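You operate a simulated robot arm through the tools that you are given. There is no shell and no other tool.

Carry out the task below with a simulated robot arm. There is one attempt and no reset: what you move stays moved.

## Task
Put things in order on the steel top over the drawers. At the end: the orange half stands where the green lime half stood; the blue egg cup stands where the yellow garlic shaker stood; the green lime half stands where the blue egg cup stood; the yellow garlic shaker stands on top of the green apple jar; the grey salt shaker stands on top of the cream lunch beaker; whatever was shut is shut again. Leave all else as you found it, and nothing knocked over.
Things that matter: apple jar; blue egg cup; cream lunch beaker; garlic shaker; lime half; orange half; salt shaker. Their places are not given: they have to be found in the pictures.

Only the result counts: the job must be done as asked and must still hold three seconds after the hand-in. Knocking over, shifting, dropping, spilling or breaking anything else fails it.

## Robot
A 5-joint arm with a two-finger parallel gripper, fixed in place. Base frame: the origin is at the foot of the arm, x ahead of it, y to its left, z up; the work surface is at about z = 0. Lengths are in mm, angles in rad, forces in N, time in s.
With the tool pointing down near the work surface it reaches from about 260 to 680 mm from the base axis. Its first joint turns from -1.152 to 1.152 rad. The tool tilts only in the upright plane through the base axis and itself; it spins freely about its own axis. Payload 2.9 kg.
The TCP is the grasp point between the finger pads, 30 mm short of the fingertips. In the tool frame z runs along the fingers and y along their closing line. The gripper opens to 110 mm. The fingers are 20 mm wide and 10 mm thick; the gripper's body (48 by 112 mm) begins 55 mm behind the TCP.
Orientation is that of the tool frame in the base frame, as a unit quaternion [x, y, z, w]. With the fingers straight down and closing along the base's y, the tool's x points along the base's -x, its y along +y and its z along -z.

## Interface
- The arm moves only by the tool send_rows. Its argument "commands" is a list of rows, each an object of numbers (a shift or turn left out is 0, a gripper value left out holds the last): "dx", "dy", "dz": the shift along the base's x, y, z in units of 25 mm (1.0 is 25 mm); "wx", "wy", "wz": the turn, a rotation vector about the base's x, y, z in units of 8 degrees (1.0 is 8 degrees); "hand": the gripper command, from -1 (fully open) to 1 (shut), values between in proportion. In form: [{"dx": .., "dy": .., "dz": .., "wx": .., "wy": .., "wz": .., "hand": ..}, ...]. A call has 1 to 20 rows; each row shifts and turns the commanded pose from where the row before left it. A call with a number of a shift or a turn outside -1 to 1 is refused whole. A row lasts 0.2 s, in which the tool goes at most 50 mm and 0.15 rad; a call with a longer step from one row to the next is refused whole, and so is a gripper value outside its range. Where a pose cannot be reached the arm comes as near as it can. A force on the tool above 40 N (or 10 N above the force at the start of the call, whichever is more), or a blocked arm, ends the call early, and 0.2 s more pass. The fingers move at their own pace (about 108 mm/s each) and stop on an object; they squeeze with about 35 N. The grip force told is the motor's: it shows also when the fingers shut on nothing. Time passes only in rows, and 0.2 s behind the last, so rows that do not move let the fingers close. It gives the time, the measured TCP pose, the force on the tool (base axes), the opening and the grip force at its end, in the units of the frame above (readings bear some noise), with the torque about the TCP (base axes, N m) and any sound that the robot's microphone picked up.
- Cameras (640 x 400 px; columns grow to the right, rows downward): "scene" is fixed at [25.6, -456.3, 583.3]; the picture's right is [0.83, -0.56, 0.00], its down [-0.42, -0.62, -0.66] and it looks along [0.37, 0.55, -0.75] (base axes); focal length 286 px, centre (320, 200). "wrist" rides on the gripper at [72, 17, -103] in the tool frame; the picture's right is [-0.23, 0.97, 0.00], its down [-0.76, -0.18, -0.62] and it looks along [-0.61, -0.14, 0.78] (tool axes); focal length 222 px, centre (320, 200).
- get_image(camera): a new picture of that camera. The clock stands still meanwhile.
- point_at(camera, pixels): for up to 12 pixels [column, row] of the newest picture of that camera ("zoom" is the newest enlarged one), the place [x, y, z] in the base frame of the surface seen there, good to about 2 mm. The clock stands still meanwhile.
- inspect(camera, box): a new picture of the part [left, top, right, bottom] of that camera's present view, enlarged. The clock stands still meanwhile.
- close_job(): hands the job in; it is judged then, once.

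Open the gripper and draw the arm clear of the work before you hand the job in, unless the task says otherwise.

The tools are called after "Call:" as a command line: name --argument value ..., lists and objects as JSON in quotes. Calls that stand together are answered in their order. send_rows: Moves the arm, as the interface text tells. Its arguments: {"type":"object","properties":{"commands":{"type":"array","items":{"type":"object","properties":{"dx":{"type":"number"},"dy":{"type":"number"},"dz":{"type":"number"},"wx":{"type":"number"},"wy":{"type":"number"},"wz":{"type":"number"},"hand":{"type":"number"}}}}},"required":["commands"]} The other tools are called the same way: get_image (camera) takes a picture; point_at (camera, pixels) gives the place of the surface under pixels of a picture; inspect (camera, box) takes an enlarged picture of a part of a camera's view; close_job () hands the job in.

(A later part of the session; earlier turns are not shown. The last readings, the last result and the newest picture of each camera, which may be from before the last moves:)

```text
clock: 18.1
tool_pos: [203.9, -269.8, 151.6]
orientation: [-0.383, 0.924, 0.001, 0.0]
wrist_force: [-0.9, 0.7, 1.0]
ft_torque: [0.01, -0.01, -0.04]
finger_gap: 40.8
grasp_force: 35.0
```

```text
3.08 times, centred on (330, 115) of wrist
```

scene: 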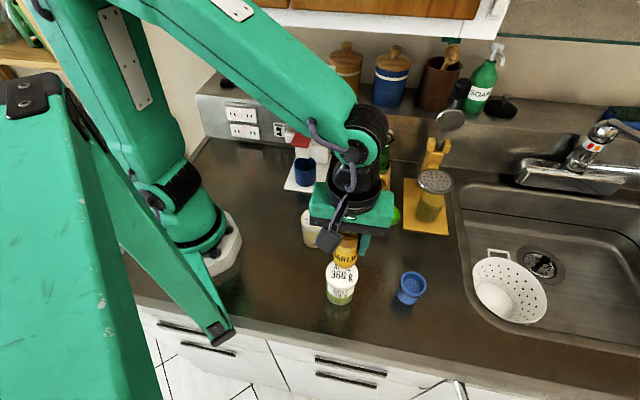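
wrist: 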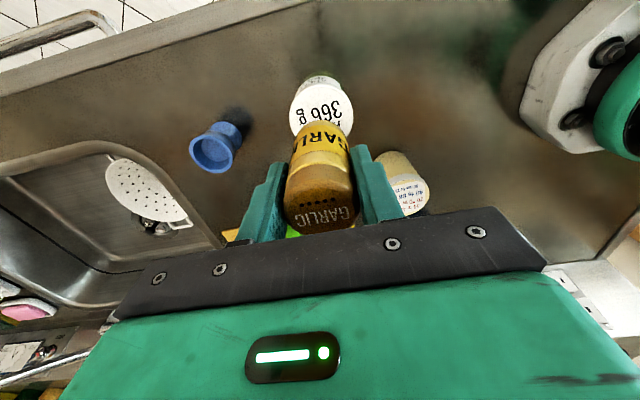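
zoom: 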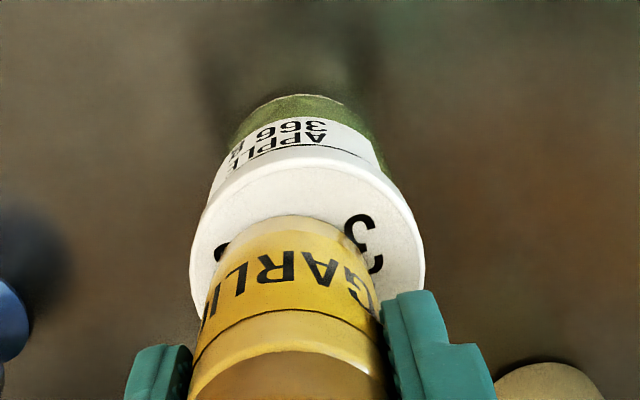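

The view shows the shaker ~5 mm too far to the right (its base spans 250–392 against the lid 193–408). I rise 2 mm and shift by (-4.5,+3) mm, then look again.

Call:
send_rows --commands '[{"dz": 0.1}, {"dx": -0.18, "dy": 0.12}, {}]'

Call:
inspect --camera "scene" --box '[320, 245, 370, 305]'

Call:
inspect --camera "wrist" --box '[260, 50, 400, 180]'

```text
clock: 18.9
tool_pos: [198.4, -266.4, 154.4]
orientation: [-0.383, 0.924, -0.001, 0.001]
wrist_force: [-0.8, 0.2, -0.6]
ft_torque: [0.01, 0.0, -0.03]
finger_gap: 40.7
grasp_force: 35.4
```

```text
6.67 times, centred on (345, 275) of scene
```

zoom: 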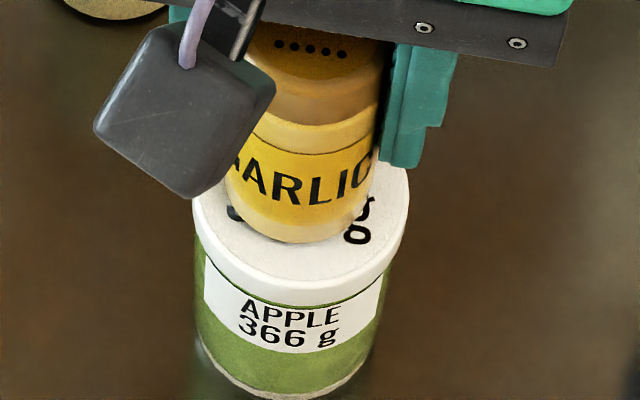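

```text
3.08 times, centred on (330, 115) of wrist
```

zoom: 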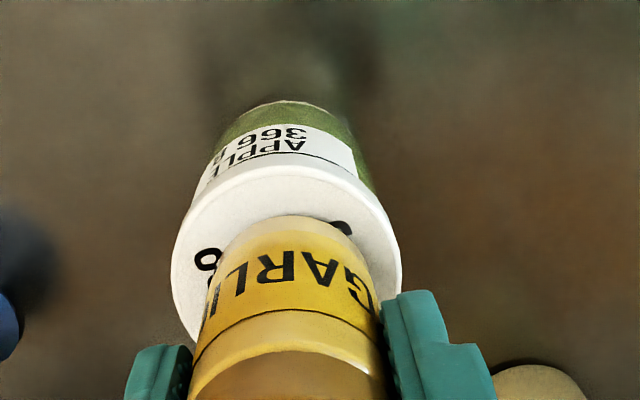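

Now the shaker base (225–370) is centred over the lid (193–408). I lower gently again.

Call:
send_rows --commands '[{"dz": -0.06}, {"dz": -0.05}, {"dz": -0.04}, {}]'

```text
clock: 19.9
tool_pos: [198.8, -266.3, 150.0]
orientation: [-0.384, 0.923, -0.001, 0.0]
wrist_force: [-4.4, 4.4, 26.8]
ft_torque: [0.33, 0.25, 0.02]
finger_gap: 40.7
grasp_force: 34.6
```

Firm contact (27 N). I ease up 0.75 mm to relieve the press, then open the fingers.

Call:
send_rows --commands '[{"dz": 0.03}, {}]'

```text
clock: 20.5
tool_pos: [198.7, -265.9, 150.1]
orientation: [-0.384, 0.923, -0.001, 0.0]
wrist_force: [-0.4, -3.1, 9.7]
ft_torque: [-0.23, -0.01, -0.04]
finger_gap: 40.4
grasp_force: 35.1
```

The press is down to 10 N with the shaker resting on the lid. I open the fingers to about 62 mm and wait.

Call:
send_rows --commands '[{"hand": -0.13}, {"hand": -0.13}, {}]'

Call:
inspect --camera "scene" --box '[300, 225, 380, 315]'

Call:
inspect --camera "wrist" --box '[240, 50, 420, 240]'

```text
clock: 21.3
tool_pos: [199.2, -266.3, 151.2]
orientation: [-0.383, 0.924, 0.0, 0.0]
wrist_force: [-0.6, 0.5, -0.1]
ft_torque: [0.0, -0.02, 0.01]
finger_gap: 62.4
grasp_force: 0.1
```

```text
4.44 times, centred on (340, 270) of scene
```

zoom: 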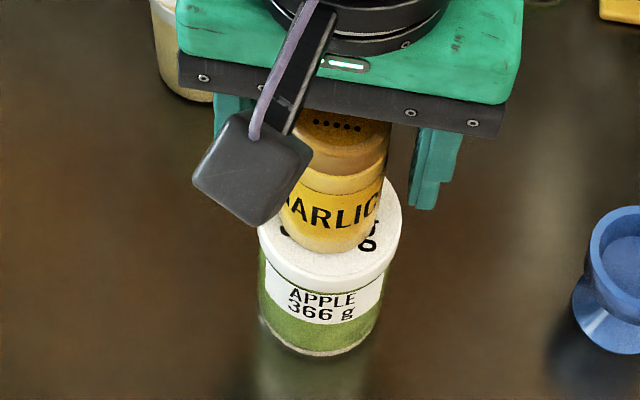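

```text
2.11 times, centred on (330, 145) of wrist
```

zoom: 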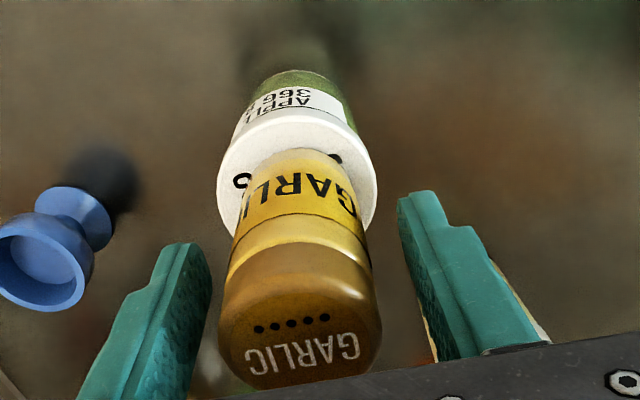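

The garlic stands upright on the jar, fingers clear on both sides. I rise straight up to z≈261, then go over to the egg cup at (315.5,-351.5) and come down to z≈120.

Call:
send_rows --commands '[{"dz": 0.5}, {"dz": 0.9}, {"dz": 1}, {"dz": 1}, {"dz": 1}, {"dx": 0.777, "dy": -0.57, "hand": -0.27}, {"dx": 0.777, "dy": -0.57}, {"dx": 0.777, "dy": -0.57}, {"dx": 0.777, "dy": -0.57}, {"dx": 0.777, "dy": -0.57}, {"dx": 0.777, "dy": -0.57}, {"dz": -0.9}, {"dz": -0.9}, {"dz": -0.9}, {"dz": -0.9}, {"dz": -0.9}, {"dz": -0.9}, {}]'

Call:
get_image --camera "scene"

Call:
get_image --camera "wrist"

```text
clock: 25.1
tool_pos: [316.2, -351.5, 124.5]
orientation: [-0.384, 0.924, 0.0, 0.0]
wrist_force: [-0.2, -0.1, 0.2]
ft_torque: [0.04, -0.05, -0.02]
finger_gap: 69.7
grasp_force: 0.0
```

```text
taken
```

scene: 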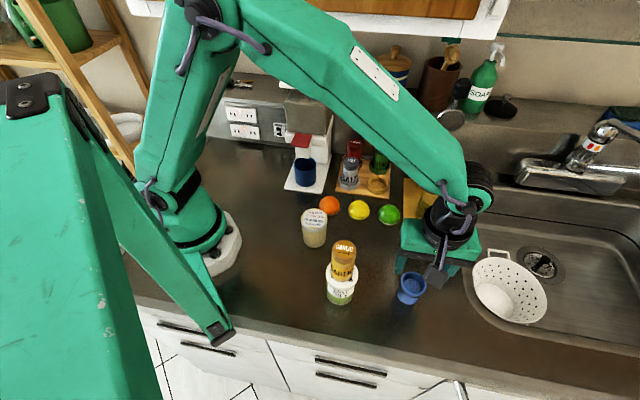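

```text
taken
```

wrist: 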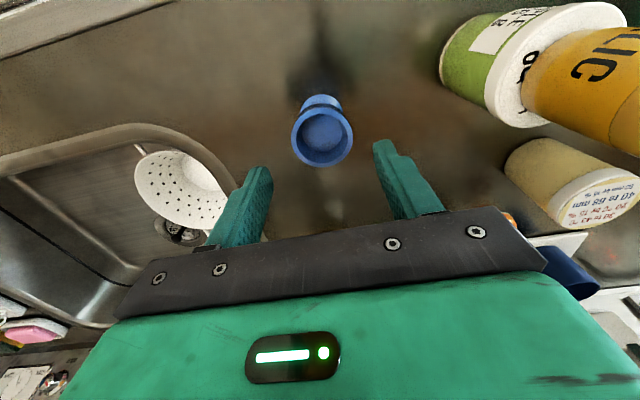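

The garlic stands well on the jar and the egg cup (322,130 in the wrist view) is centred between the fingers. I zoom to refine its centre and wall heights.

Call:
inspect --camera "wrist" --box '[280, 85, 370, 175]'

```text
4.44 times, centred on (325, 130) of wrist
```

zoom: 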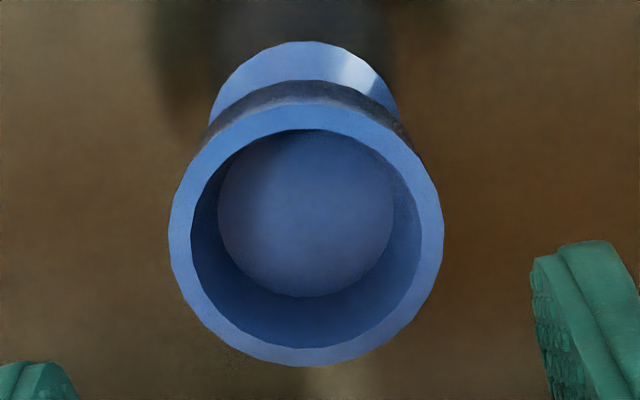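

The cup rim spans x 170–442 and y 105–363 in this zoom. I read rim and foot points.

Call:
point_at --camera "zoom" --pixels '[[180, 235], [432, 230], [305, 118], [305, 355], [215, 150], [400, 150], [215, 325], [400, 320], [305, 45], [220, 90], [385, 85], [305, 240]]'

```text
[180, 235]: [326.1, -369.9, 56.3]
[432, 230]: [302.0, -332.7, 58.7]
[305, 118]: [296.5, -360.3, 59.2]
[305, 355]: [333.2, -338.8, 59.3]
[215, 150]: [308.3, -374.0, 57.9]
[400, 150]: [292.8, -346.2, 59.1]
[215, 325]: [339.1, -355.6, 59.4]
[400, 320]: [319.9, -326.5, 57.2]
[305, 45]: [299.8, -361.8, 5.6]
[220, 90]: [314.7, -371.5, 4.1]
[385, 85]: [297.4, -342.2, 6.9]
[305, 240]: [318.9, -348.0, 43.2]
```

The cup's centre is about (315,-351), matching the TCP. I lower to z≈55 and close on the bowl.

Call:
send_rows --commands '[{"dz": -0.9, "dx": -0.02}, {"dz": -0.9}, {"dz": -0.7}, {"dz": -0.26}, {}, {"hand": 1}, {"hand": 1}, {"hand": 1}]'

Call:
get_image --camera "wrist"

```text
clock: 26.9
tool_pos: [314.5, -351.5, 56.3]
orientation: [-0.383, 0.924, 0.0, 0.0]
wrist_force: [-0.6, 0.0, 0.2]
ft_torque: [0.03, 0.0, 0.0]
finger_gap: 48.4
grasp_force: 35.1
```

```text
taken
```

wrist: 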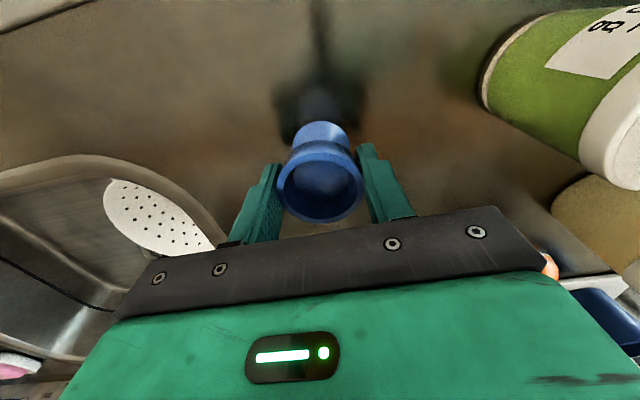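

The cup is held at 48.4 mm. I lift it 75 mm, carry it to (405,-148), and come down to z≈101 in front of the shaker board.

Call:
send_rows --commands '[{"dz": 0.5}, {"dz": 0.8}, {"dz": 0.85}, {"dz": 0.85}, {"dx": 0.36, "dy": 0.812}, {"dx": 0.36, "dy": 0.812}, {"dx": 0.36, "dy": 0.812}, {"dx": 0.36, "dy": 0.812}, {"dx": 0.36, "dy": 0.812}, {"dx": 0.36, "dy": 0.812}, {"dx": 0.36, "dy": 0.812}, {"dx": 0.36, "dy": 0.812}, {"dx": 0.36, "dy": 0.812}, {"dx": 0.36, "dy": 0.812}, {"dz": -0.6}, {"dz": -0.6}, {}]'

Call:
get_image --camera "wrist"

Call:
inspect --camera "scene" --box '[364, 165, 400, 200]'

```text
clock: 30.5
tool_pos: [404.9, -148.4, 101.8]
orientation: [-0.384, 0.924, 0.0, 0.0]
wrist_force: [-0.6, -0.4, -0.4]
ft_torque: [-0.04, -0.03, 0.0]
finger_gap: 48.3
grasp_force: 34.7
```

```text
taken
```

wrist: 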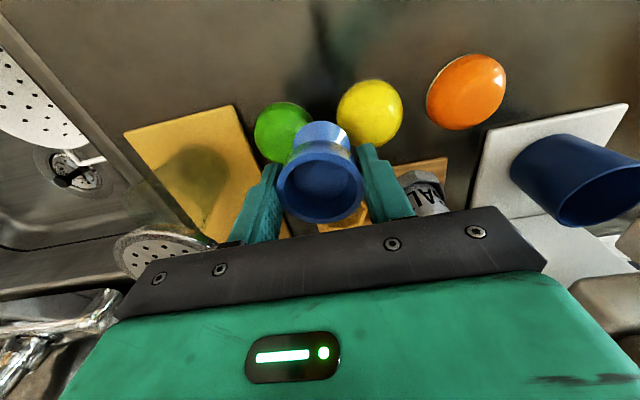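

```text
11.43 times, centred on (382, 182) of scene
```

zoom: 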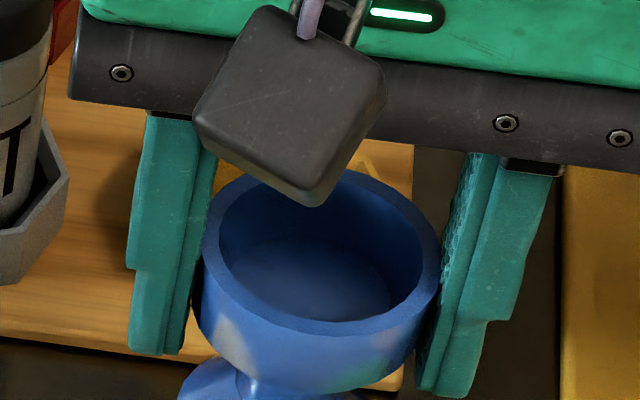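

The cup is held level at (405,-148,102). The holder centre computes to about (470.5,-83.3), so I slide in at this height over it and then look.

Call:
send_rows --commands '[{"dx": 0.434, "dy": 0.433}, {"dx": 0.434, "dy": 0.433}, {"dx": 0.434, "dy": 0.433}, {"dx": 0.434, "dy": 0.433}, {"dx": 0.434, "dy": 0.433}, {"dx": 0.434, "dy": 0.433}, {}]'

Call:
inspect --camera "scene" --box '[350, 150, 410, 200]'

Call:
inspect --camera "wrist" --box '[250, 60, 400, 230]'

```text
clock: 32.1
tool_pos: [468.4, -83.8, 101.2]
orientation: [-0.384, 0.923, 0.0, 0.0]
wrist_force: [0.4, -0.6, -1.1]
ft_torque: [-0.01, -0.03, -0.01]
finger_gap: 48.4
grasp_force: 34.3
```

```text
8.00 times, centred on (380, 175) of scene
```

zoom: 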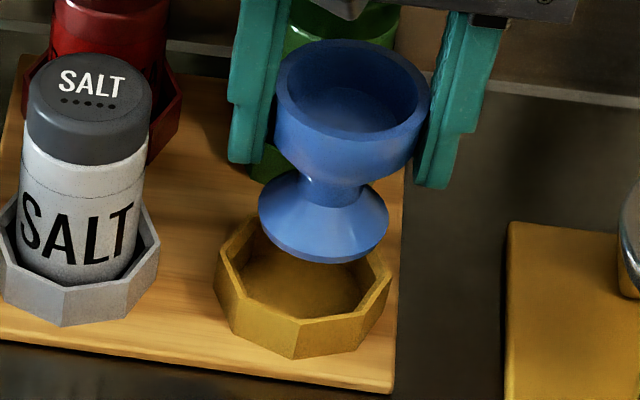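

```text
2.35 times, centred on (325, 145) of wrist
```

zoom: 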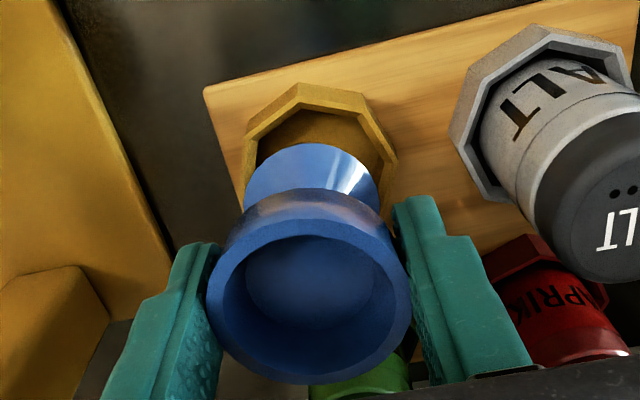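

The foot hovers over the holder. I zoom further to compare the foot's outline with the octagon.

Call:
inspect --camera "scene" --box '[364, 168, 396, 200]'

```text
12.50 times, centred on (380, 184) of scene
```

zoom: 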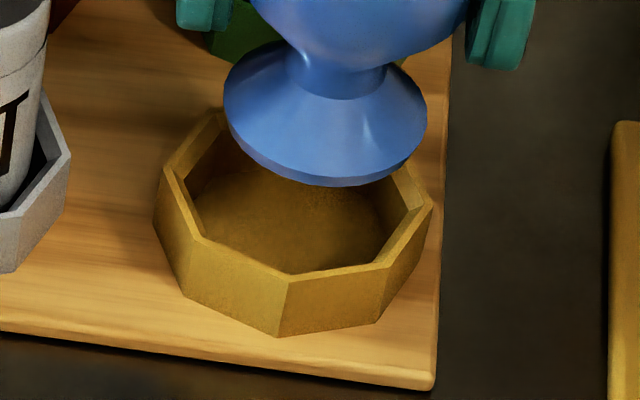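

The foot's centre projects to (471.8,-85.5) and the holder's to (470.8,-83.6), so I shift (-1,+1.9) mm and lower by 15 mm to just above the rim, then check.

Call:
send_rows --commands '[{"dx": -0.04, "dy": 0.076}, {"dz": -0.3}, {"dz": -0.3}, {}]'

Call:
inspect --camera "scene" --box '[364, 168, 396, 200]'

Call:
inspect --camera "wrist" --box '[270, 70, 380, 180]'

```text
clock: 33.1
tool_pos: [467.1, -81.2, 87.0]
orientation: [-0.384, 0.924, 0.0, 0.0]
wrist_force: [-1.1, 0.1, -0.2]
ft_torque: [-0.01, 0.0, 0.02]
finger_gap: 48.4
grasp_force: 34.7
```

```text
12.50 times, centred on (380, 184) of scene
```

zoom: 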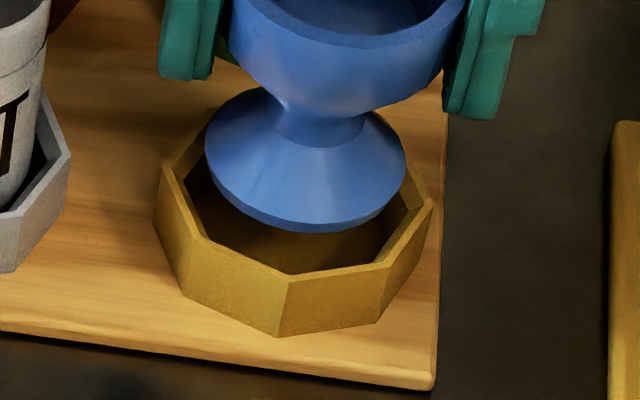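

```text
3.64 times, centred on (325, 125) of wrist
```

zoom: 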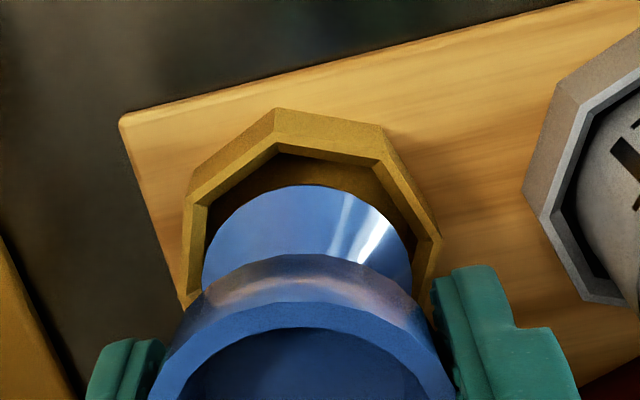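

The foot is now centred over the octagon in both views. I lower into the holder, slowing near the floor (contact expected at TCP z≈62).

Call:
send_rows --commands '[{"dz": -0.25}, {"dz": -0.25}, {"dz": -0.2}, {"dz": -0.12}, {}]'

```text
clock: 34.3
tool_pos: [468.9, -83.2, 66.8]
orientation: [-0.383, 0.924, 0.0, 0.0]
wrist_force: [-0.5, 2.3, -0.5]
ft_torque: [0.06, 0.02, 0.06]
finger_gap: 48.2
grasp_force: 35.1
```

The cup is inside the holder without force, z≈66.8. I lower in 1.25 mm steps until it touches.

Call:
send_rows --commands '[{"dz": -0.06}, {"dz": -0.05}, {"dz": -0.05}, {}]'

Call:
inspect --camera "scene" --box '[364, 160, 400, 200]'

```text
clock: 35.3
tool_pos: [469.5, -81.6, 62.5]
orientation: [-0.383, 0.924, 0.0, 0.0]
wrist_force: [-0.1, -0.2, -0.7]
ft_torque: [0.03, -0.01, 0.05]
finger_gap: 48.5
grasp_force: 34.9
```

```text
10.00 times, centred on (382, 180) of scene
```

zoom: 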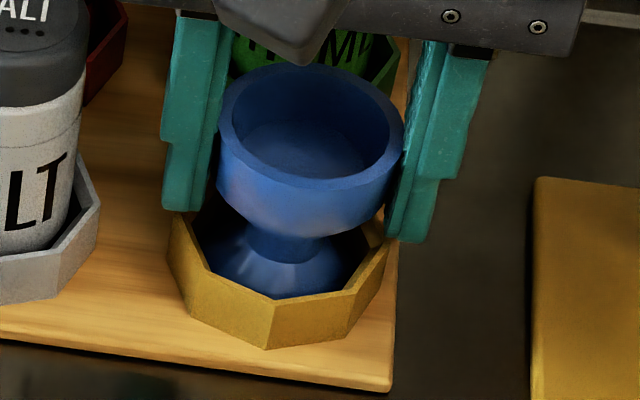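

The cup sits nicely inside the octagon but no contact force yet; I lower a little more.

Call:
send_rows --commands '[{"dz": -0.04}, {"dz": -0.04}, {}]'

```text
clock: 36.1
tool_pos: [469.2, -80.7, 61.5]
orientation: [-0.384, 0.923, 0.0, 0.001]
wrist_force: [-6.0, 4.4, 21.0]
ft_torque: [0.04, 0.04, 0.02]
finger_gap: 48.7
grasp_force: 34.9
```

Contact at 21 N. I ease up slightly and then open the fingers to about 66 mm.

Call:
send_rows --commands '[{"dz": 0.025}, {}, {"hand": -0.2}, {"hand": -0.2}, {}]'

Call:
inspect --camera "scene" --box '[350, 140, 414, 200]'

Call:
get_image --camera "wrist"

```text
clock: 37.3
tool_pos: [468.9, -81.5, 60.1]
orientation: [-0.383, 0.924, -0.001, 0.0]
wrist_force: [1.0, 0.1, -0.6]
ft_torque: [-0.02, -0.02, -0.05]
finger_gap: 65.6
grasp_force: 0.1
```

```text
6.67 times, centred on (382, 170) of scene
```

zoom: 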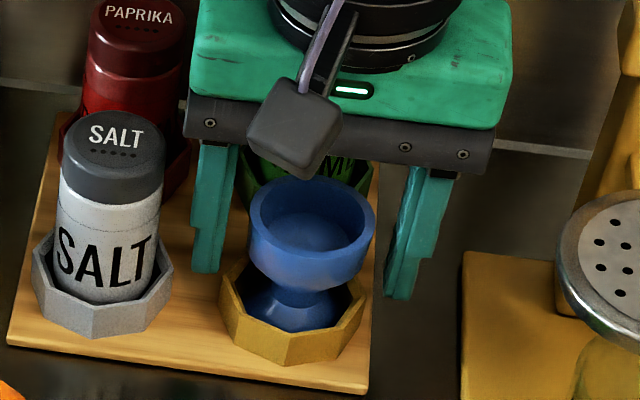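

```text
taken
```

wrist: 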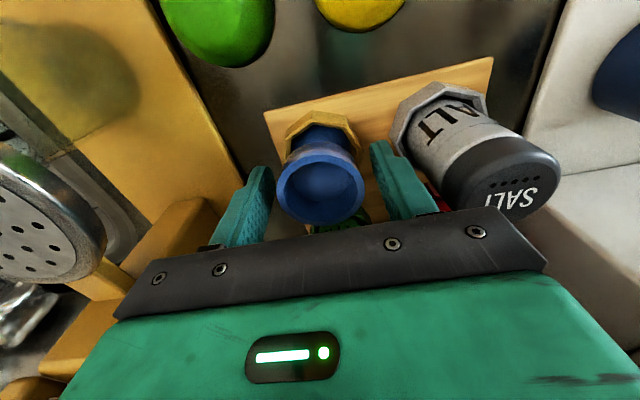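

The egg cup stands in the yellow holder, free of the fingers. I rise, back out to (405,-148), lift to z≈130, then spin -79° while moving above the lime (425.5,-174.7) with 70 mm opening.

Call:
send_rows --commands '[{"dz": 0.5}, {"dz": 0.6}, {"dz": 0.6}, {"dx": -0.43, "dy": -0.44}, {"dx": -0.43, "dy": -0.44}, {"dx": -0.43, "dy": -0.44}, {"dx": -0.43, "dy": -0.44}, {"dx": -0.43, "dy": -0.44}, {"dx": -0.43, "dy": -0.44}, {"dz": 0.5, "hand": -0.27}, {"dz": 0.6}]'

Call:
send_rows --commands '[{"wz": -0.9, "dx": 0.0745, "dy": -0.097}, {"wz": -0.9, "dx": 0.0745, "dy": -0.097}, {"wz": -0.9, "dx": 0.0745, "dy": -0.097}, {"wz": -0.9, "dx": 0.0745, "dy": -0.097}, {"wz": -0.9, "dx": 0.0745, "dy": -0.097}, {"wz": -0.9, "dx": 0.0745, "dy": -0.097}, {"wz": -0.9, "dx": 0.0745, "dy": -0.097}, {"wz": -0.9, "dx": 0.0745, "dy": -0.097}, {"wz": -0.9, "dx": 0.0745, "dy": -0.097}, {"wz": -0.9, "dx": 0.0745, "dy": -0.097}, {"wz": -0.9, "dx": 0.0745, "dy": -0.097}, {}]'

Call:
get_image --camera "scene"

Call:
get_image --camera "wrist"

```text
clock: 39.7
tool_pos: [403.0, -148.0, 131.0]
orientation: [-0.383, 0.924, 0.001, 0.001]
wrist_force: [0.2, -0.7, -0.3]
ft_torque: [-0.04, -0.01, 0.0]
finger_gap: 69.8
grasp_force: 0.0
```

```text
clock: 42.3
tool_pos: [425.0, -173.8, 129.9]
orientation: [0.294, 0.956, 0.001, 0.001]
wrist_force: [0.2, 0.0, 0.0]
ft_torque: [0.02, 0.0, -0.05]
finger_gap: 69.8
grasp_force: 0.0
```

```text
taken
```

scene: 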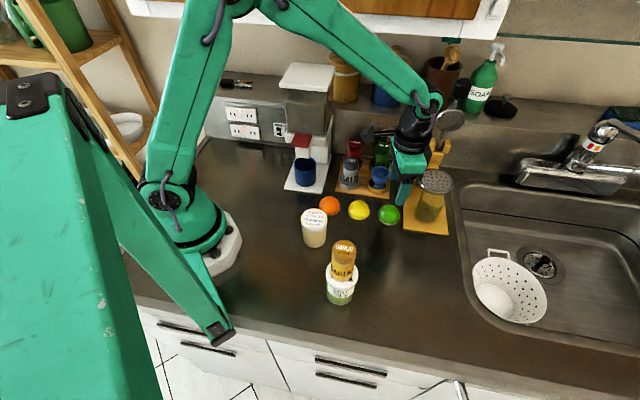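

```text
taken
```

wrist: 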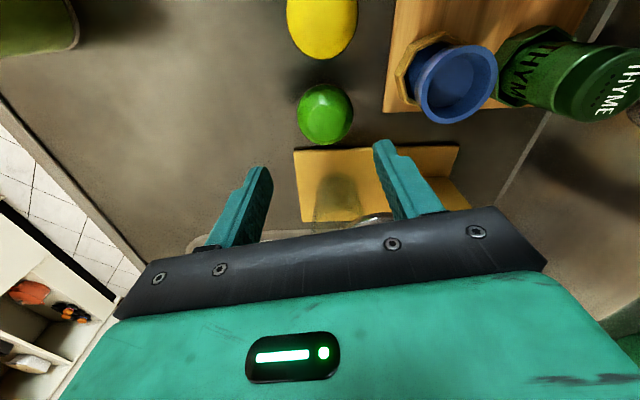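

The lime (325,112) and the yellow board edge are visible between the fingers. I zoom to refine the lime's centre.

Call:
inspect --camera "wrist" --box '[285, 75, 365, 165]'

```text
4.44 times, centred on (325, 120) of wrist
```

zoom: 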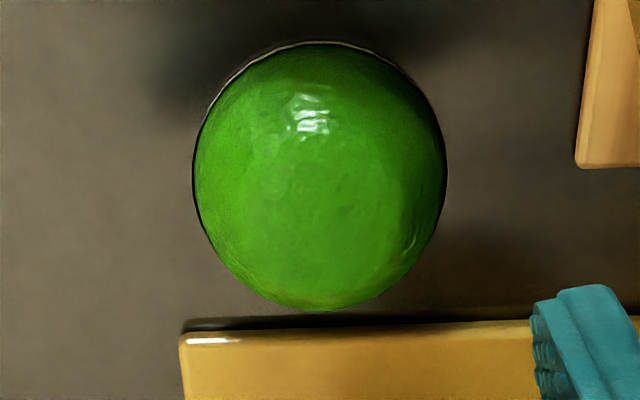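

The lime spans x 193–447, y 42–310 with the board edge just beneath at y≈325. I read its rim and the board edge.

Call:
point_at --camera "zoom" --pixels '[[196, 180], [444, 180], [225, 90], [410, 85], [320, 44], [260, 62], [320, 180], [230, 265], [415, 260], [190, 335], [500, 325], [320, 300]]'

```text
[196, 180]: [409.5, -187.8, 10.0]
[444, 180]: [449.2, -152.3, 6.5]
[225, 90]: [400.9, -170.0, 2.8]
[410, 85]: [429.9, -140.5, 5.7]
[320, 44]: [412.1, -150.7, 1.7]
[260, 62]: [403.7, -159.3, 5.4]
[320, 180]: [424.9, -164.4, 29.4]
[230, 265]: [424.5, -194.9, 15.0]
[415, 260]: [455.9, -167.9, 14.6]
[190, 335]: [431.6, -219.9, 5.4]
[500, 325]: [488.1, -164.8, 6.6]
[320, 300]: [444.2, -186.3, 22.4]
```

The lime's centre is about (427,-173), radius ~26, within 2 mm of the TCP. I lower to z≈34 (tips ~4 mm above the top) with the lime between the open fingers.

Call:
send_rows --commands '[{"dz": -0.9, "dx": 0.04}, {"dz": -0.9}, {"dz": -0.9}, {"dz": -0.7}, {"dz": -0.43}, {}]'

Call:
get_image --camera "wrist"

Call:
inspect --camera "scene" --box '[360, 170, 420, 240]'

```text
clock: 43.7
tool_pos: [425.3, -174.6, 35.2]
orientation: [0.293, 0.956, 0.0, 0.0]
wrist_force: [0.2, 0.3, -0.4]
ft_torque: [-0.02, -0.03, 0.02]
finger_gap: 69.8
grasp_force: 0.0
```

```text
taken
```

wrist: 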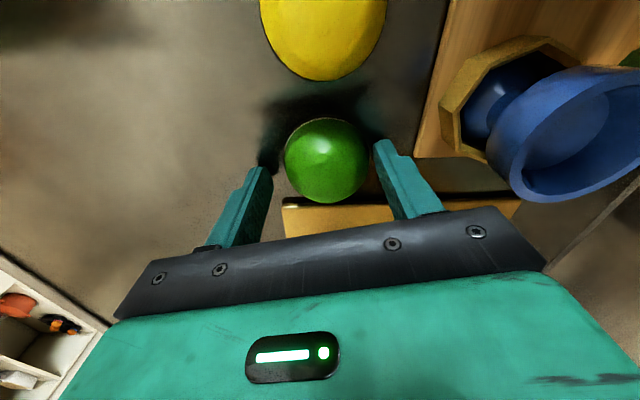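

```text
5.71 times, centred on (390, 205) of scene
```

zoom: 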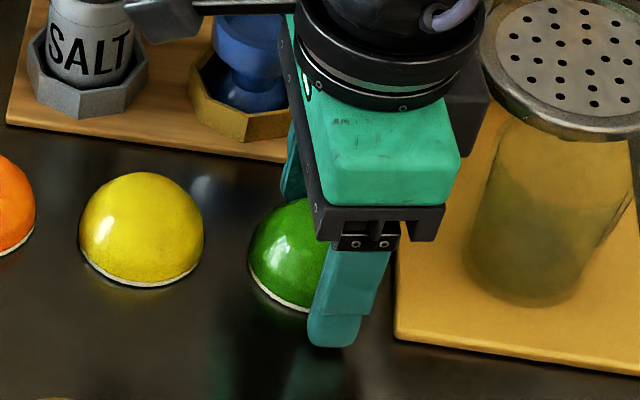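

In the scene zoom the near finger's tip (335,345) seems right of the lime's middle, so I read both to check the lateral offset.

Call:
point_at --camera "zoom" --pixels '[[335, 340], [315, 330], [355, 335], [325, 290], [250, 260], [275, 300], [305, 312], [290, 175], [290, 240], [300, 200]]'

Call:
inspect --camera "wrist" --box '[230, 100, 420, 240]'

```text
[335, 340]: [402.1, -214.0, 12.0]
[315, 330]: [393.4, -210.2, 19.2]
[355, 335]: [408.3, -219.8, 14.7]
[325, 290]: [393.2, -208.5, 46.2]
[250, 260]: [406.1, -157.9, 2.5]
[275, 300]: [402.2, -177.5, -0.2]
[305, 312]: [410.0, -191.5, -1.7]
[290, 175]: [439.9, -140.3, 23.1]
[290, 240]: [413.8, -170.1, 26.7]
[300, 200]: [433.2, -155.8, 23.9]
```

```text
2.86 times, centred on (325, 170) of wrist
```

zoom: 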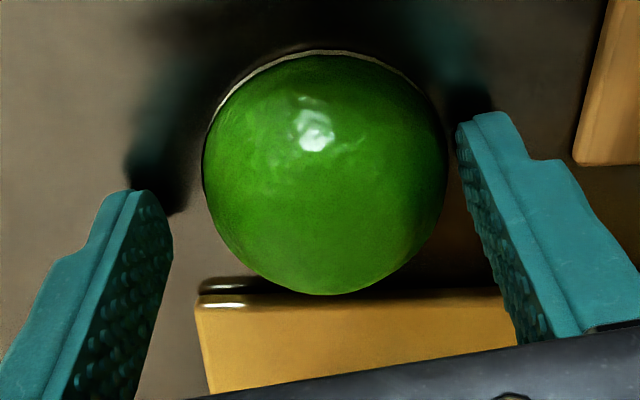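

The lime lies evenly between the fingertips. I lower another 1.5 mm and close the fingers.

Call:
send_rows --commands '[{"dz": -0.06}, {"hand": 0.02}, {"hand": 1}, {"hand": 1}, {"hand": 1}, {}]'

Call:
get_image --camera "wrist"

```text
clock: 45.1
tool_pos: [425.1, -174.4, 32.8]
orientation: [0.294, 0.956, 0.0, 0.0]
wrist_force: [0.8, 0.7, -0.1]
ft_torque: [-0.01, 0.0, 0.02]
finger_gap: 55.9
grasp_force: 35.0
```

```text
taken
```

wrist: 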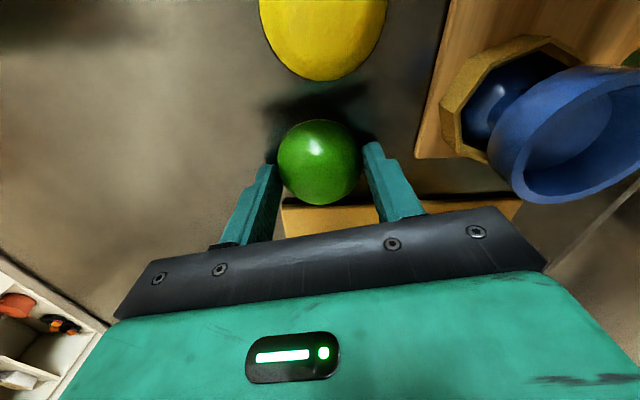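

The fingers hold the lime at 55.9 mm, so its original centre was about (427,-172.3). I lift slowly 50 mm and check that it comes along.

Call:
send_rows --commands '[{"dz": 0.2}, {"dz": 0.3}, {"dz": 0.5}, {"dz": 0.5}, {"dz": 0.5}, {}]'

Call:
get_image --camera "wrist"

Call:
inspect --camera "scene" --box '[360, 150, 440, 240]'

```text
clock: 46.5
tool_pos: [425.8, -174.2, 83.1]
orientation: [0.292, 0.956, 0.0, 0.0]
wrist_force: [0.2, 0.0, -0.9]
ft_torque: [0.02, 0.0, -0.02]
finger_gap: 55.9
grasp_force: 34.9
```

```text
taken
```

wrist: 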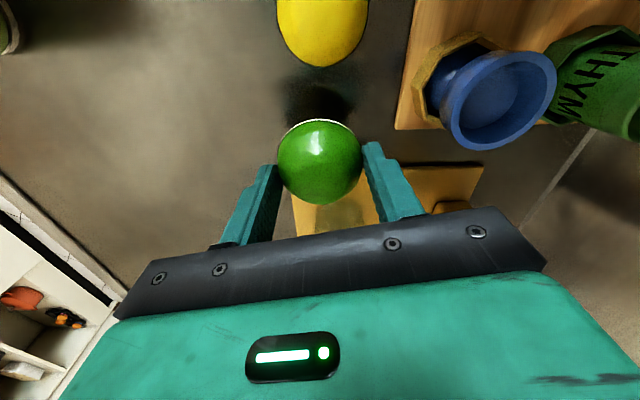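

```text
4.44 times, centred on (400, 195) of scene
```

zoom: 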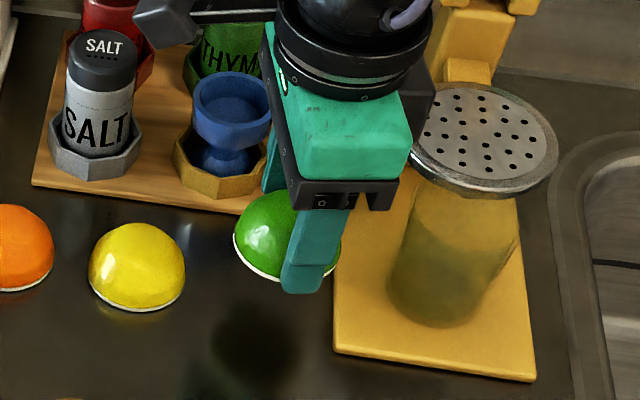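

The lime is lifted level. I raise to z≈125 and carry it to the egg cup's old place (315,-351), spinning +79° on the way.

Call:
send_rows --commands '[{"dz": 0.85}, {"dz": 0.85}, {"dx": -0.402, "dy": -0.643, "wz": 0.9}, {"dx": -0.402, "dy": -0.643, "wz": 0.9}, {"dx": -0.402, "dy": -0.643, "wz": 0.9}, {"dx": -0.402, "dy": -0.643, "wz": 0.9}, {"dx": -0.402, "dy": -0.643, "wz": 0.9}, {"dx": -0.402, "dy": -0.643, "wz": 0.9}, {"dx": -0.402, "dy": -0.643, "wz": 0.9}, {"dx": -0.402, "dy": -0.643, "wz": 0.9}, {"dx": -0.402, "dy": -0.643, "wz": 0.9}, {"dx": -0.402, "dy": -0.643, "wz": 0.9}, {"dx": -0.402, "dy": -0.643, "wz": 0.9}, {}]'

Call:
get_image --camera "wrist"

Call:
get_image --camera "scene"

```text
clock: 49.5
tool_pos: [316.0, -351.0, 125.6]
orientation: [-0.384, 0.923, 0.0, 0.0]
wrist_force: [-0.2, -0.4, -0.3]
ft_torque: [-0.01, 0.0, 0.01]
finger_gap: 55.6
grasp_force: 34.9
```

```text
taken
```

wrist: 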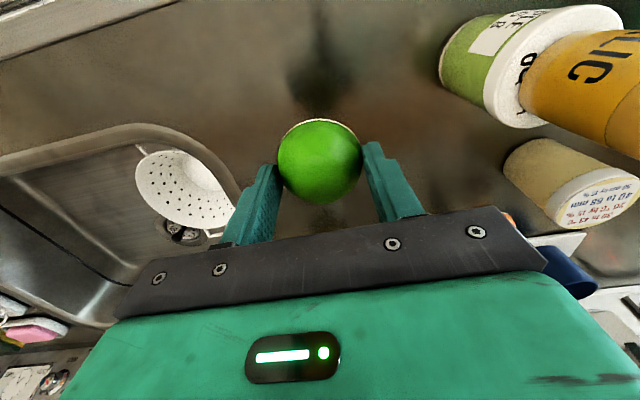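

```text
taken
```

scene: 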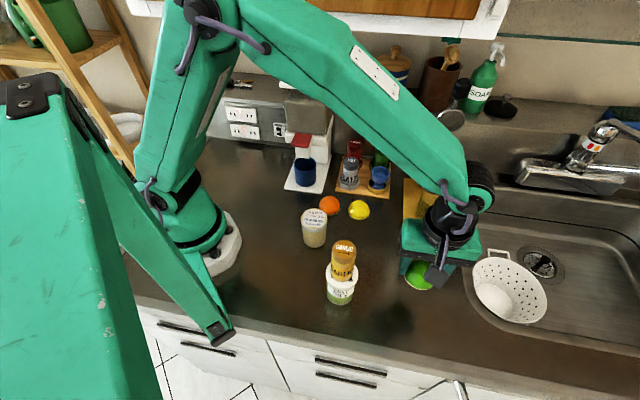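

The lime hangs above the old egg-cup place. I lower to z≈36 and then in small steps to touch.

Call:
send_rows --commands '[{"dz": -0.9, "dx": -0.03}, {"dz": -0.9}, {"dz": -0.9}, {"dz": -0.6}, {"dz": -0.3}, {}]'

Call:
send_rows --commands '[{"dz": -0.05}, {"dz": -0.04}, {}]'

```text
clock: 50.9
tool_pos: [313.4, -351.0, 35.5]
orientation: [-0.384, 0.923, -0.001, 0.001]
wrist_force: [1.3, 0.0, -1.4]
ft_torque: [0.01, -0.01, 0.04]
finger_gap: 55.6
grasp_force: 35.2
```

```text
clock: 51.7
tool_pos: [314.5, -351.0, 33.9]
orientation: [-0.383, 0.924, 0.0, 0.0]
wrist_force: [-3.0, 5.8, 14.4]
ft_torque: [0.21, 0.12, 0.03]
finger_gap: 55.5
grasp_force: 34.6
```

Contact at 14 N, z≈33.9. I open the fingers to about 74 mm and look.

Call:
send_rows --commands '[{"dz": 0.01, "hand": -0.1}, {"hand": -0.35}, {"hand": -0.35}, {}]'

Call:
get_image --camera "wrist"

```text
clock: 52.7
tool_pos: [313.3, -350.3, 33.4]
orientation: [-0.384, 0.923, 0.0, 0.0]
wrist_force: [-0.2, -0.1, 0.1]
ft_torque: [0.02, 0.0, 0.0]
finger_gap: 74.2
grasp_force: 0.1
```

```text
taken
```

wrist: 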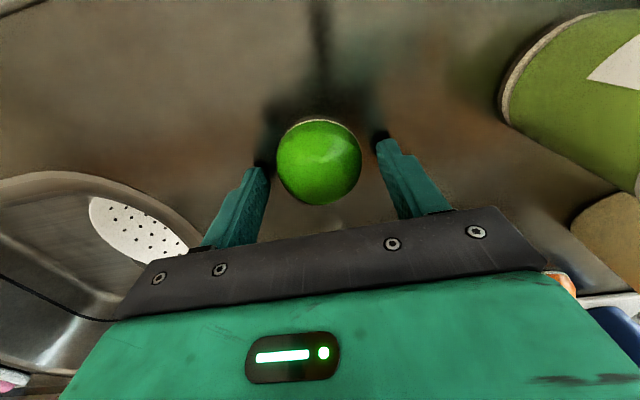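

The lime stands on the egg cup's old spot, free of the fingers. I rise to z≈140 and travel to above the orange (316,-66), spinning another +45°.

Call:
send_rows --commands '[{"dz": 0.4}, {"dz": 0.95}, {"dz": 0.95}, {"dz": 0.98}, {"dz": 1}, {"dy": 0.875, "wz": 0.4327, "dx": 0.08}, {"dy": 0.875, "wz": 0.4327}, {"dy": 0.875, "wz": 0.4327}, {"dy": 0.875, "wz": 0.4327}, {"dy": 0.875, "wz": 0.4327}, {"dy": 0.875, "wz": 0.4327}, {"dy": 0.875, "wz": 0.4327}, {"dy": 0.875, "wz": 0.4327}, {"dy": 0.875, "wz": 0.4327}, {"dy": 0.875, "wz": 0.4327}, {"dy": 0.875, "wz": 0.4327}, {"dy": 0.875, "wz": 0.4327}, {"dy": 0.875, "wz": 0.4327}, {}]'

Call:
get_image --camera "scene"

Call:
get_image --camera "wrist"

```text
clock: 56.7
tool_pos: [314.3, -66.9, 140.9]
orientation: [0.707, -0.707, 0.0, 0.001]
wrist_force: [0.9, 0.2, 0.6]
ft_torque: [0.0, -0.03, 0.01]
finger_gap: 74.5
grasp_force: 0.1
```

```text
taken
```

scene: 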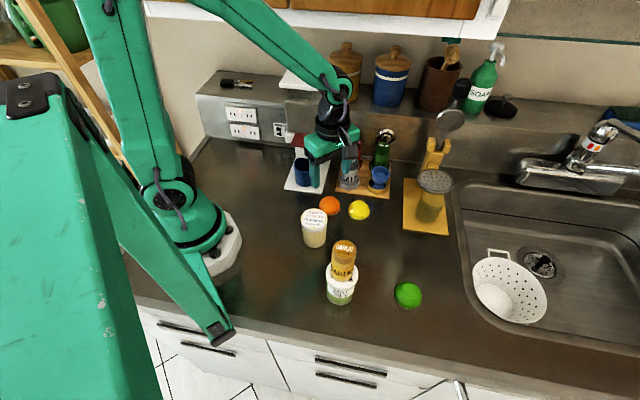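

```text
taken
```

wrist: 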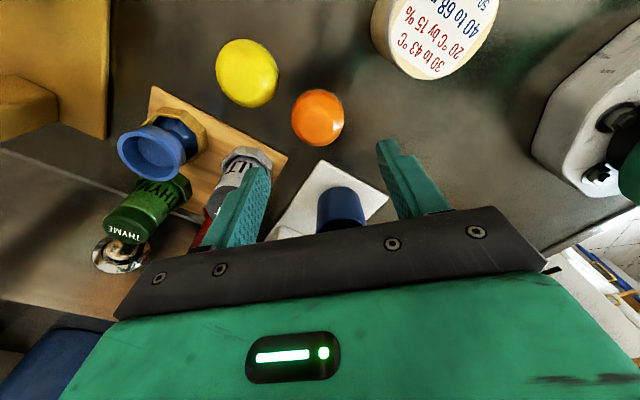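

The lime is well on the old cup place, and the orange (318,117) is between the fingers. I zoom on the orange for its centre.

Call:
inspect --camera "wrist" --box '[280, 75, 360, 160]'

```text
4.71 times, centred on (320, 118) of wrist
```

zoom: 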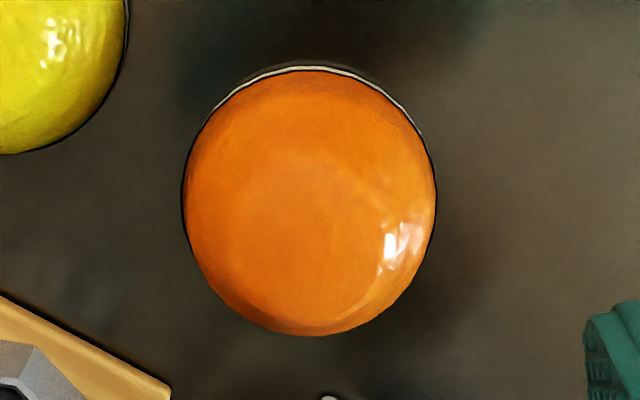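

The orange spans x 182–436, y 66–336 in this zoom. I read rim points.

Call:
point_at --camera "zoom" --pixels '[[186, 205], [434, 200], [215, 115], [405, 110], [305, 69], [255, 82], [310, 200], [310, 180], [225, 300], [400, 295], [310, 330]]'

```text
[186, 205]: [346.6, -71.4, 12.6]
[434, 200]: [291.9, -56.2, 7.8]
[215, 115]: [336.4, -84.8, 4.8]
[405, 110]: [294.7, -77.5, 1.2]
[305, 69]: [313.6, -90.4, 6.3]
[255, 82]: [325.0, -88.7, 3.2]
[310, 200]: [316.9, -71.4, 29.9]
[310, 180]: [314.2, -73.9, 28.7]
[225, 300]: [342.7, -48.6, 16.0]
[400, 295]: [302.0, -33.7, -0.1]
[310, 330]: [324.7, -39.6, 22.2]
```

The orange's centre fits (318,-65), radius ~27. I shift (+3.5,+1.5) mm and lower to z≈33.5, then check.

Call:
send_rows --commands '[{"dz": -0.9, "dx": 0.14, "dy": 0.07}, {"dz": -0.9}, {"dz": -0.9}, {"dz": -0.9}, {"dz": -0.5}, {"dz": -0.17}, {}]'

Call:
get_image --camera "wrist"

Call:
inspect --camera "scene" --box '[280, 140, 400, 250]'

```text
clock: 58.3
tool_pos: [318.7, -64.1, 34.9]
orientation: [0.708, -0.706, 0.0, 0.001]
wrist_force: [0.4, 0.4, 0.9]
ft_torque: [0.02, -0.01, -0.01]
finger_gap: 74.4
grasp_force: 0.0
```

```text
taken
```

wrist: 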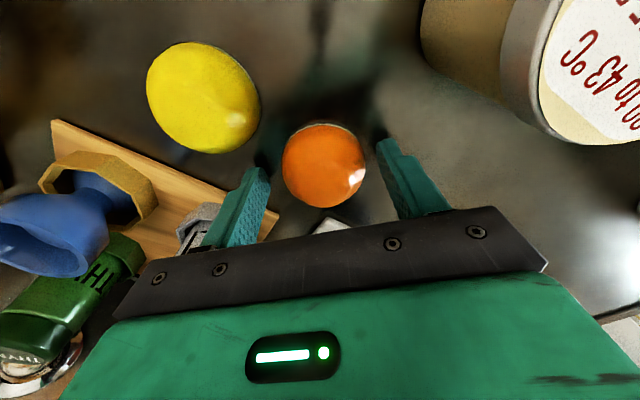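

```text
3.64 times, centred on (340, 195) of scene
```

zoom: 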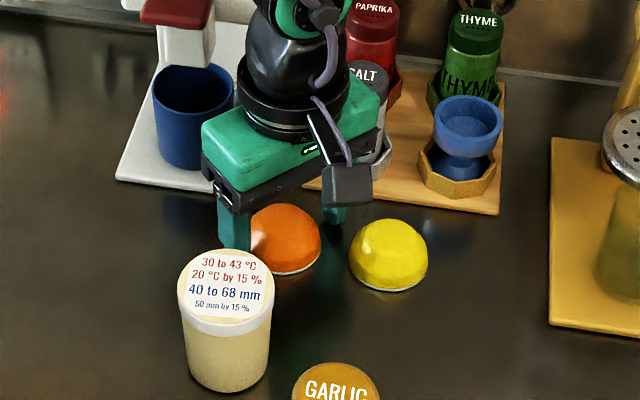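

The orange is between the fingers and clear of the lemon and beaker. I lower 1.5 mm and close.

Call:
send_rows --commands '[{"dz": -0.07, "dy": 0.06}, {"hand": 0.02}, {"hand": 1}, {"hand": 1}, {"hand": 1}, {}]'

Call:
get_image --camera "wrist"

```text
clock: 59.7
tool_pos: [319.9, -64.3, 32.4]
orientation: [0.708, -0.707, 0.0, 0.0]
wrist_force: [0.6, 0.4, -0.3]
ft_torque: [0.01, -0.02, -0.01]
finger_gap: 55.7
grasp_force: 35.1
```

```text
taken
```

wrist: 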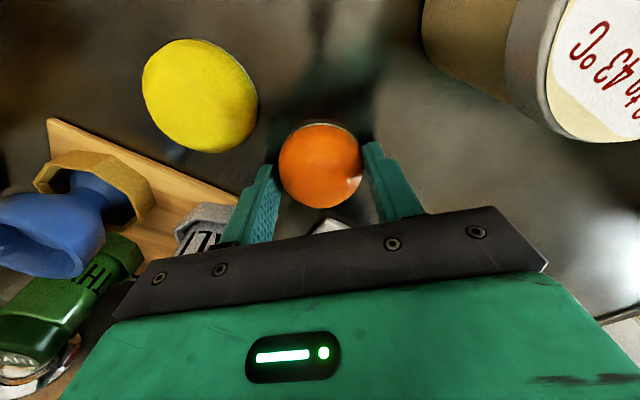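

The orange is held at 55.7 mm. I lift slowly and check it, before carrying it to the lime's old place (428,-171.5).

Call:
send_rows --commands '[{"dz": 0.2}, {"dz": 0.3}, {"dz": 0.5}, {"dz": 0.8}, {"dz": 0.9}, {"dz": 1}, {}]'

Call:
get_image --camera "wrist"

```text
clock: 61.3
tool_pos: [319.0, -63.5, 124.8]
orientation: [0.708, -0.706, 0.001, 0.0]
wrist_force: [0.0, -0.2, -1.4]
ft_torque: [0.0, 0.01, 0.04]
finger_gap: 55.7
grasp_force: 35.1
```

```text
taken
```

wrist: 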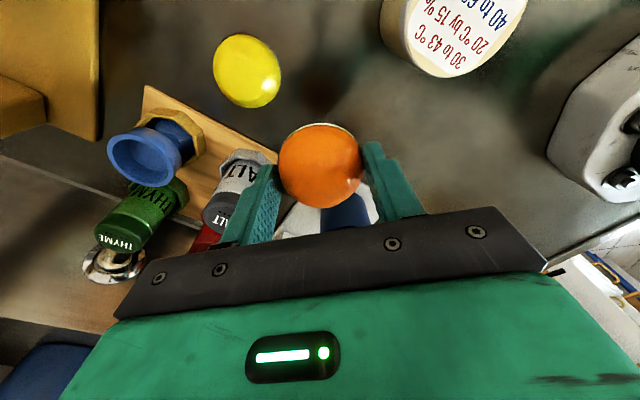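

The orange is lifted level. I carry it to (426.5,-170.5) at z≈125 while spinning -124°.

Call:
send_rows --commands '[{"dx": 0.2525, "dy": -0.251, "wz": -0.912}, {"dx": 0.2525, "dy": -0.251, "wz": -0.912}, {"dx": 0.2525, "dy": -0.251, "wz": -0.912}, {"dx": 0.2525, "dy": -0.251, "wz": -0.912}, {"dx": 0.2525, "dy": -0.251, "wz": -0.912}, {"dx": 0.2525, "dy": -0.251, "wz": -0.912}, {"dx": 0.2525, "dy": -0.251, "wz": -0.912}, {"dx": 0.2525, "dy": -0.251, "wz": -0.912}, {"dx": 0.2525, "dy": -0.251, "wz": -0.912}, {"dx": 0.2525, "dy": -0.251, "wz": -0.912}, {"dx": 0.2525, "dy": -0.251, "wz": -0.912}, {"dx": 0.2525, "dy": -0.251, "wz": -0.912}, {"dx": 0.2525, "dy": -0.251, "wz": -0.912}, {"dx": 0.2525, "dy": -0.251, "wz": -0.912}, {"dx": 0.2525, "dy": -0.251, "wz": -0.912}, {"dx": 0.2525, "dy": -0.251, "wz": -0.912}, {"dx": 0.2525, "dy": -0.251, "wz": -0.912}, {}]'

Call:
get_image --camera "wrist"

Call:
get_image --camera "scene"

```text
clock: 65.1
tool_pos: [425.9, -169.5, 124.4]
orientation: [0.293, 0.956, 0.0, 0.001]
wrist_force: [0.8, 0.3, -1.2]
ft_torque: [0.01, -0.01, 0.01]
finger_gap: 55.6
grasp_force: 34.7
```

```text
taken
```

wrist: 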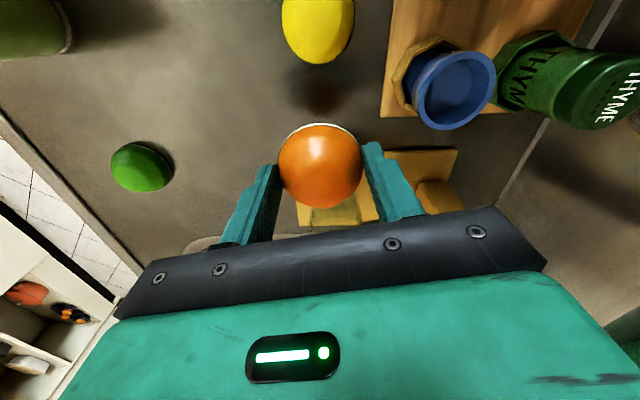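

```text
taken
```

scene: 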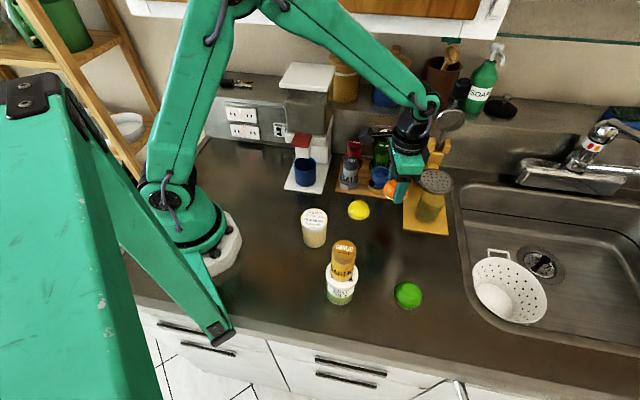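

The orange is over the old lime place with the board edge clear. I lower to z≈35.5 and then feel for contact.

Call:
send_rows --commands '[{"dz": -0.9, "dx": 0.02, "dy": -0.03}, {"dz": -0.9}, {"dz": -0.9}, {"dz": -0.6}, {"dz": -0.25}, {}]'

Call:
get_image --camera "wrist"

```text
clock: 66.5
tool_pos: [428.1, -172.1, 35.8]
orientation: [0.293, 0.956, 0.0, 0.0]
wrist_force: [0.2, 0.6, 0.3]
ft_torque: [0.03, -0.02, -0.03]
finger_gap: 55.7
grasp_force: 35.1
```

```text
taken
```

wrist: 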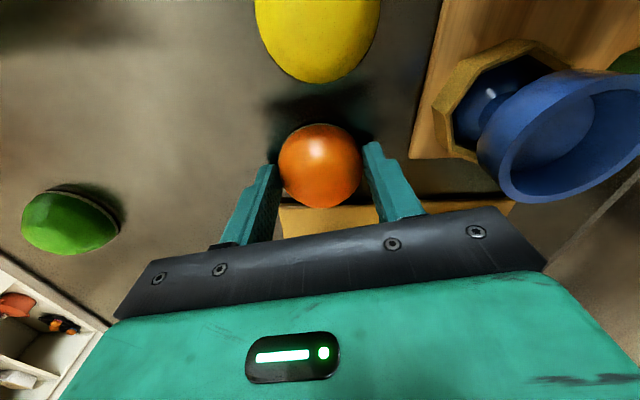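

Relative to the lemon (bottom at 316,82) the orange (321,165) sits just as the lime did before. I lower the last bit to touch.

Call:
send_rows --commands '[{"dz": -0.05}, {"dz": -0.05}, {}]'

```text
clock: 67.3
tool_pos: [426.2, -171.4, 34.9]
orientation: [0.292, 0.956, 0.0, -0.001]
wrist_force: [-0.2, -0.1, -1.1]
ft_torque: [-0.03, 0.0, 0.01]
finger_gap: 55.6
grasp_force: 35.0
```

No contact yet; I go down in further 1 mm steps.

Call:
send_rows --commands '[{"dz": -0.04}, {"dz": -0.04}, {}]'

```text
clock: 68.1
tool_pos: [426.5, -171.3, 32.7]
orientation: [0.293, 0.956, 0.0, 0.0]
wrist_force: [-3.8, 3.0, 10.6]
ft_torque: [0.34, -0.03, 0.14]
finger_gap: 55.6
grasp_force: 34.9
```

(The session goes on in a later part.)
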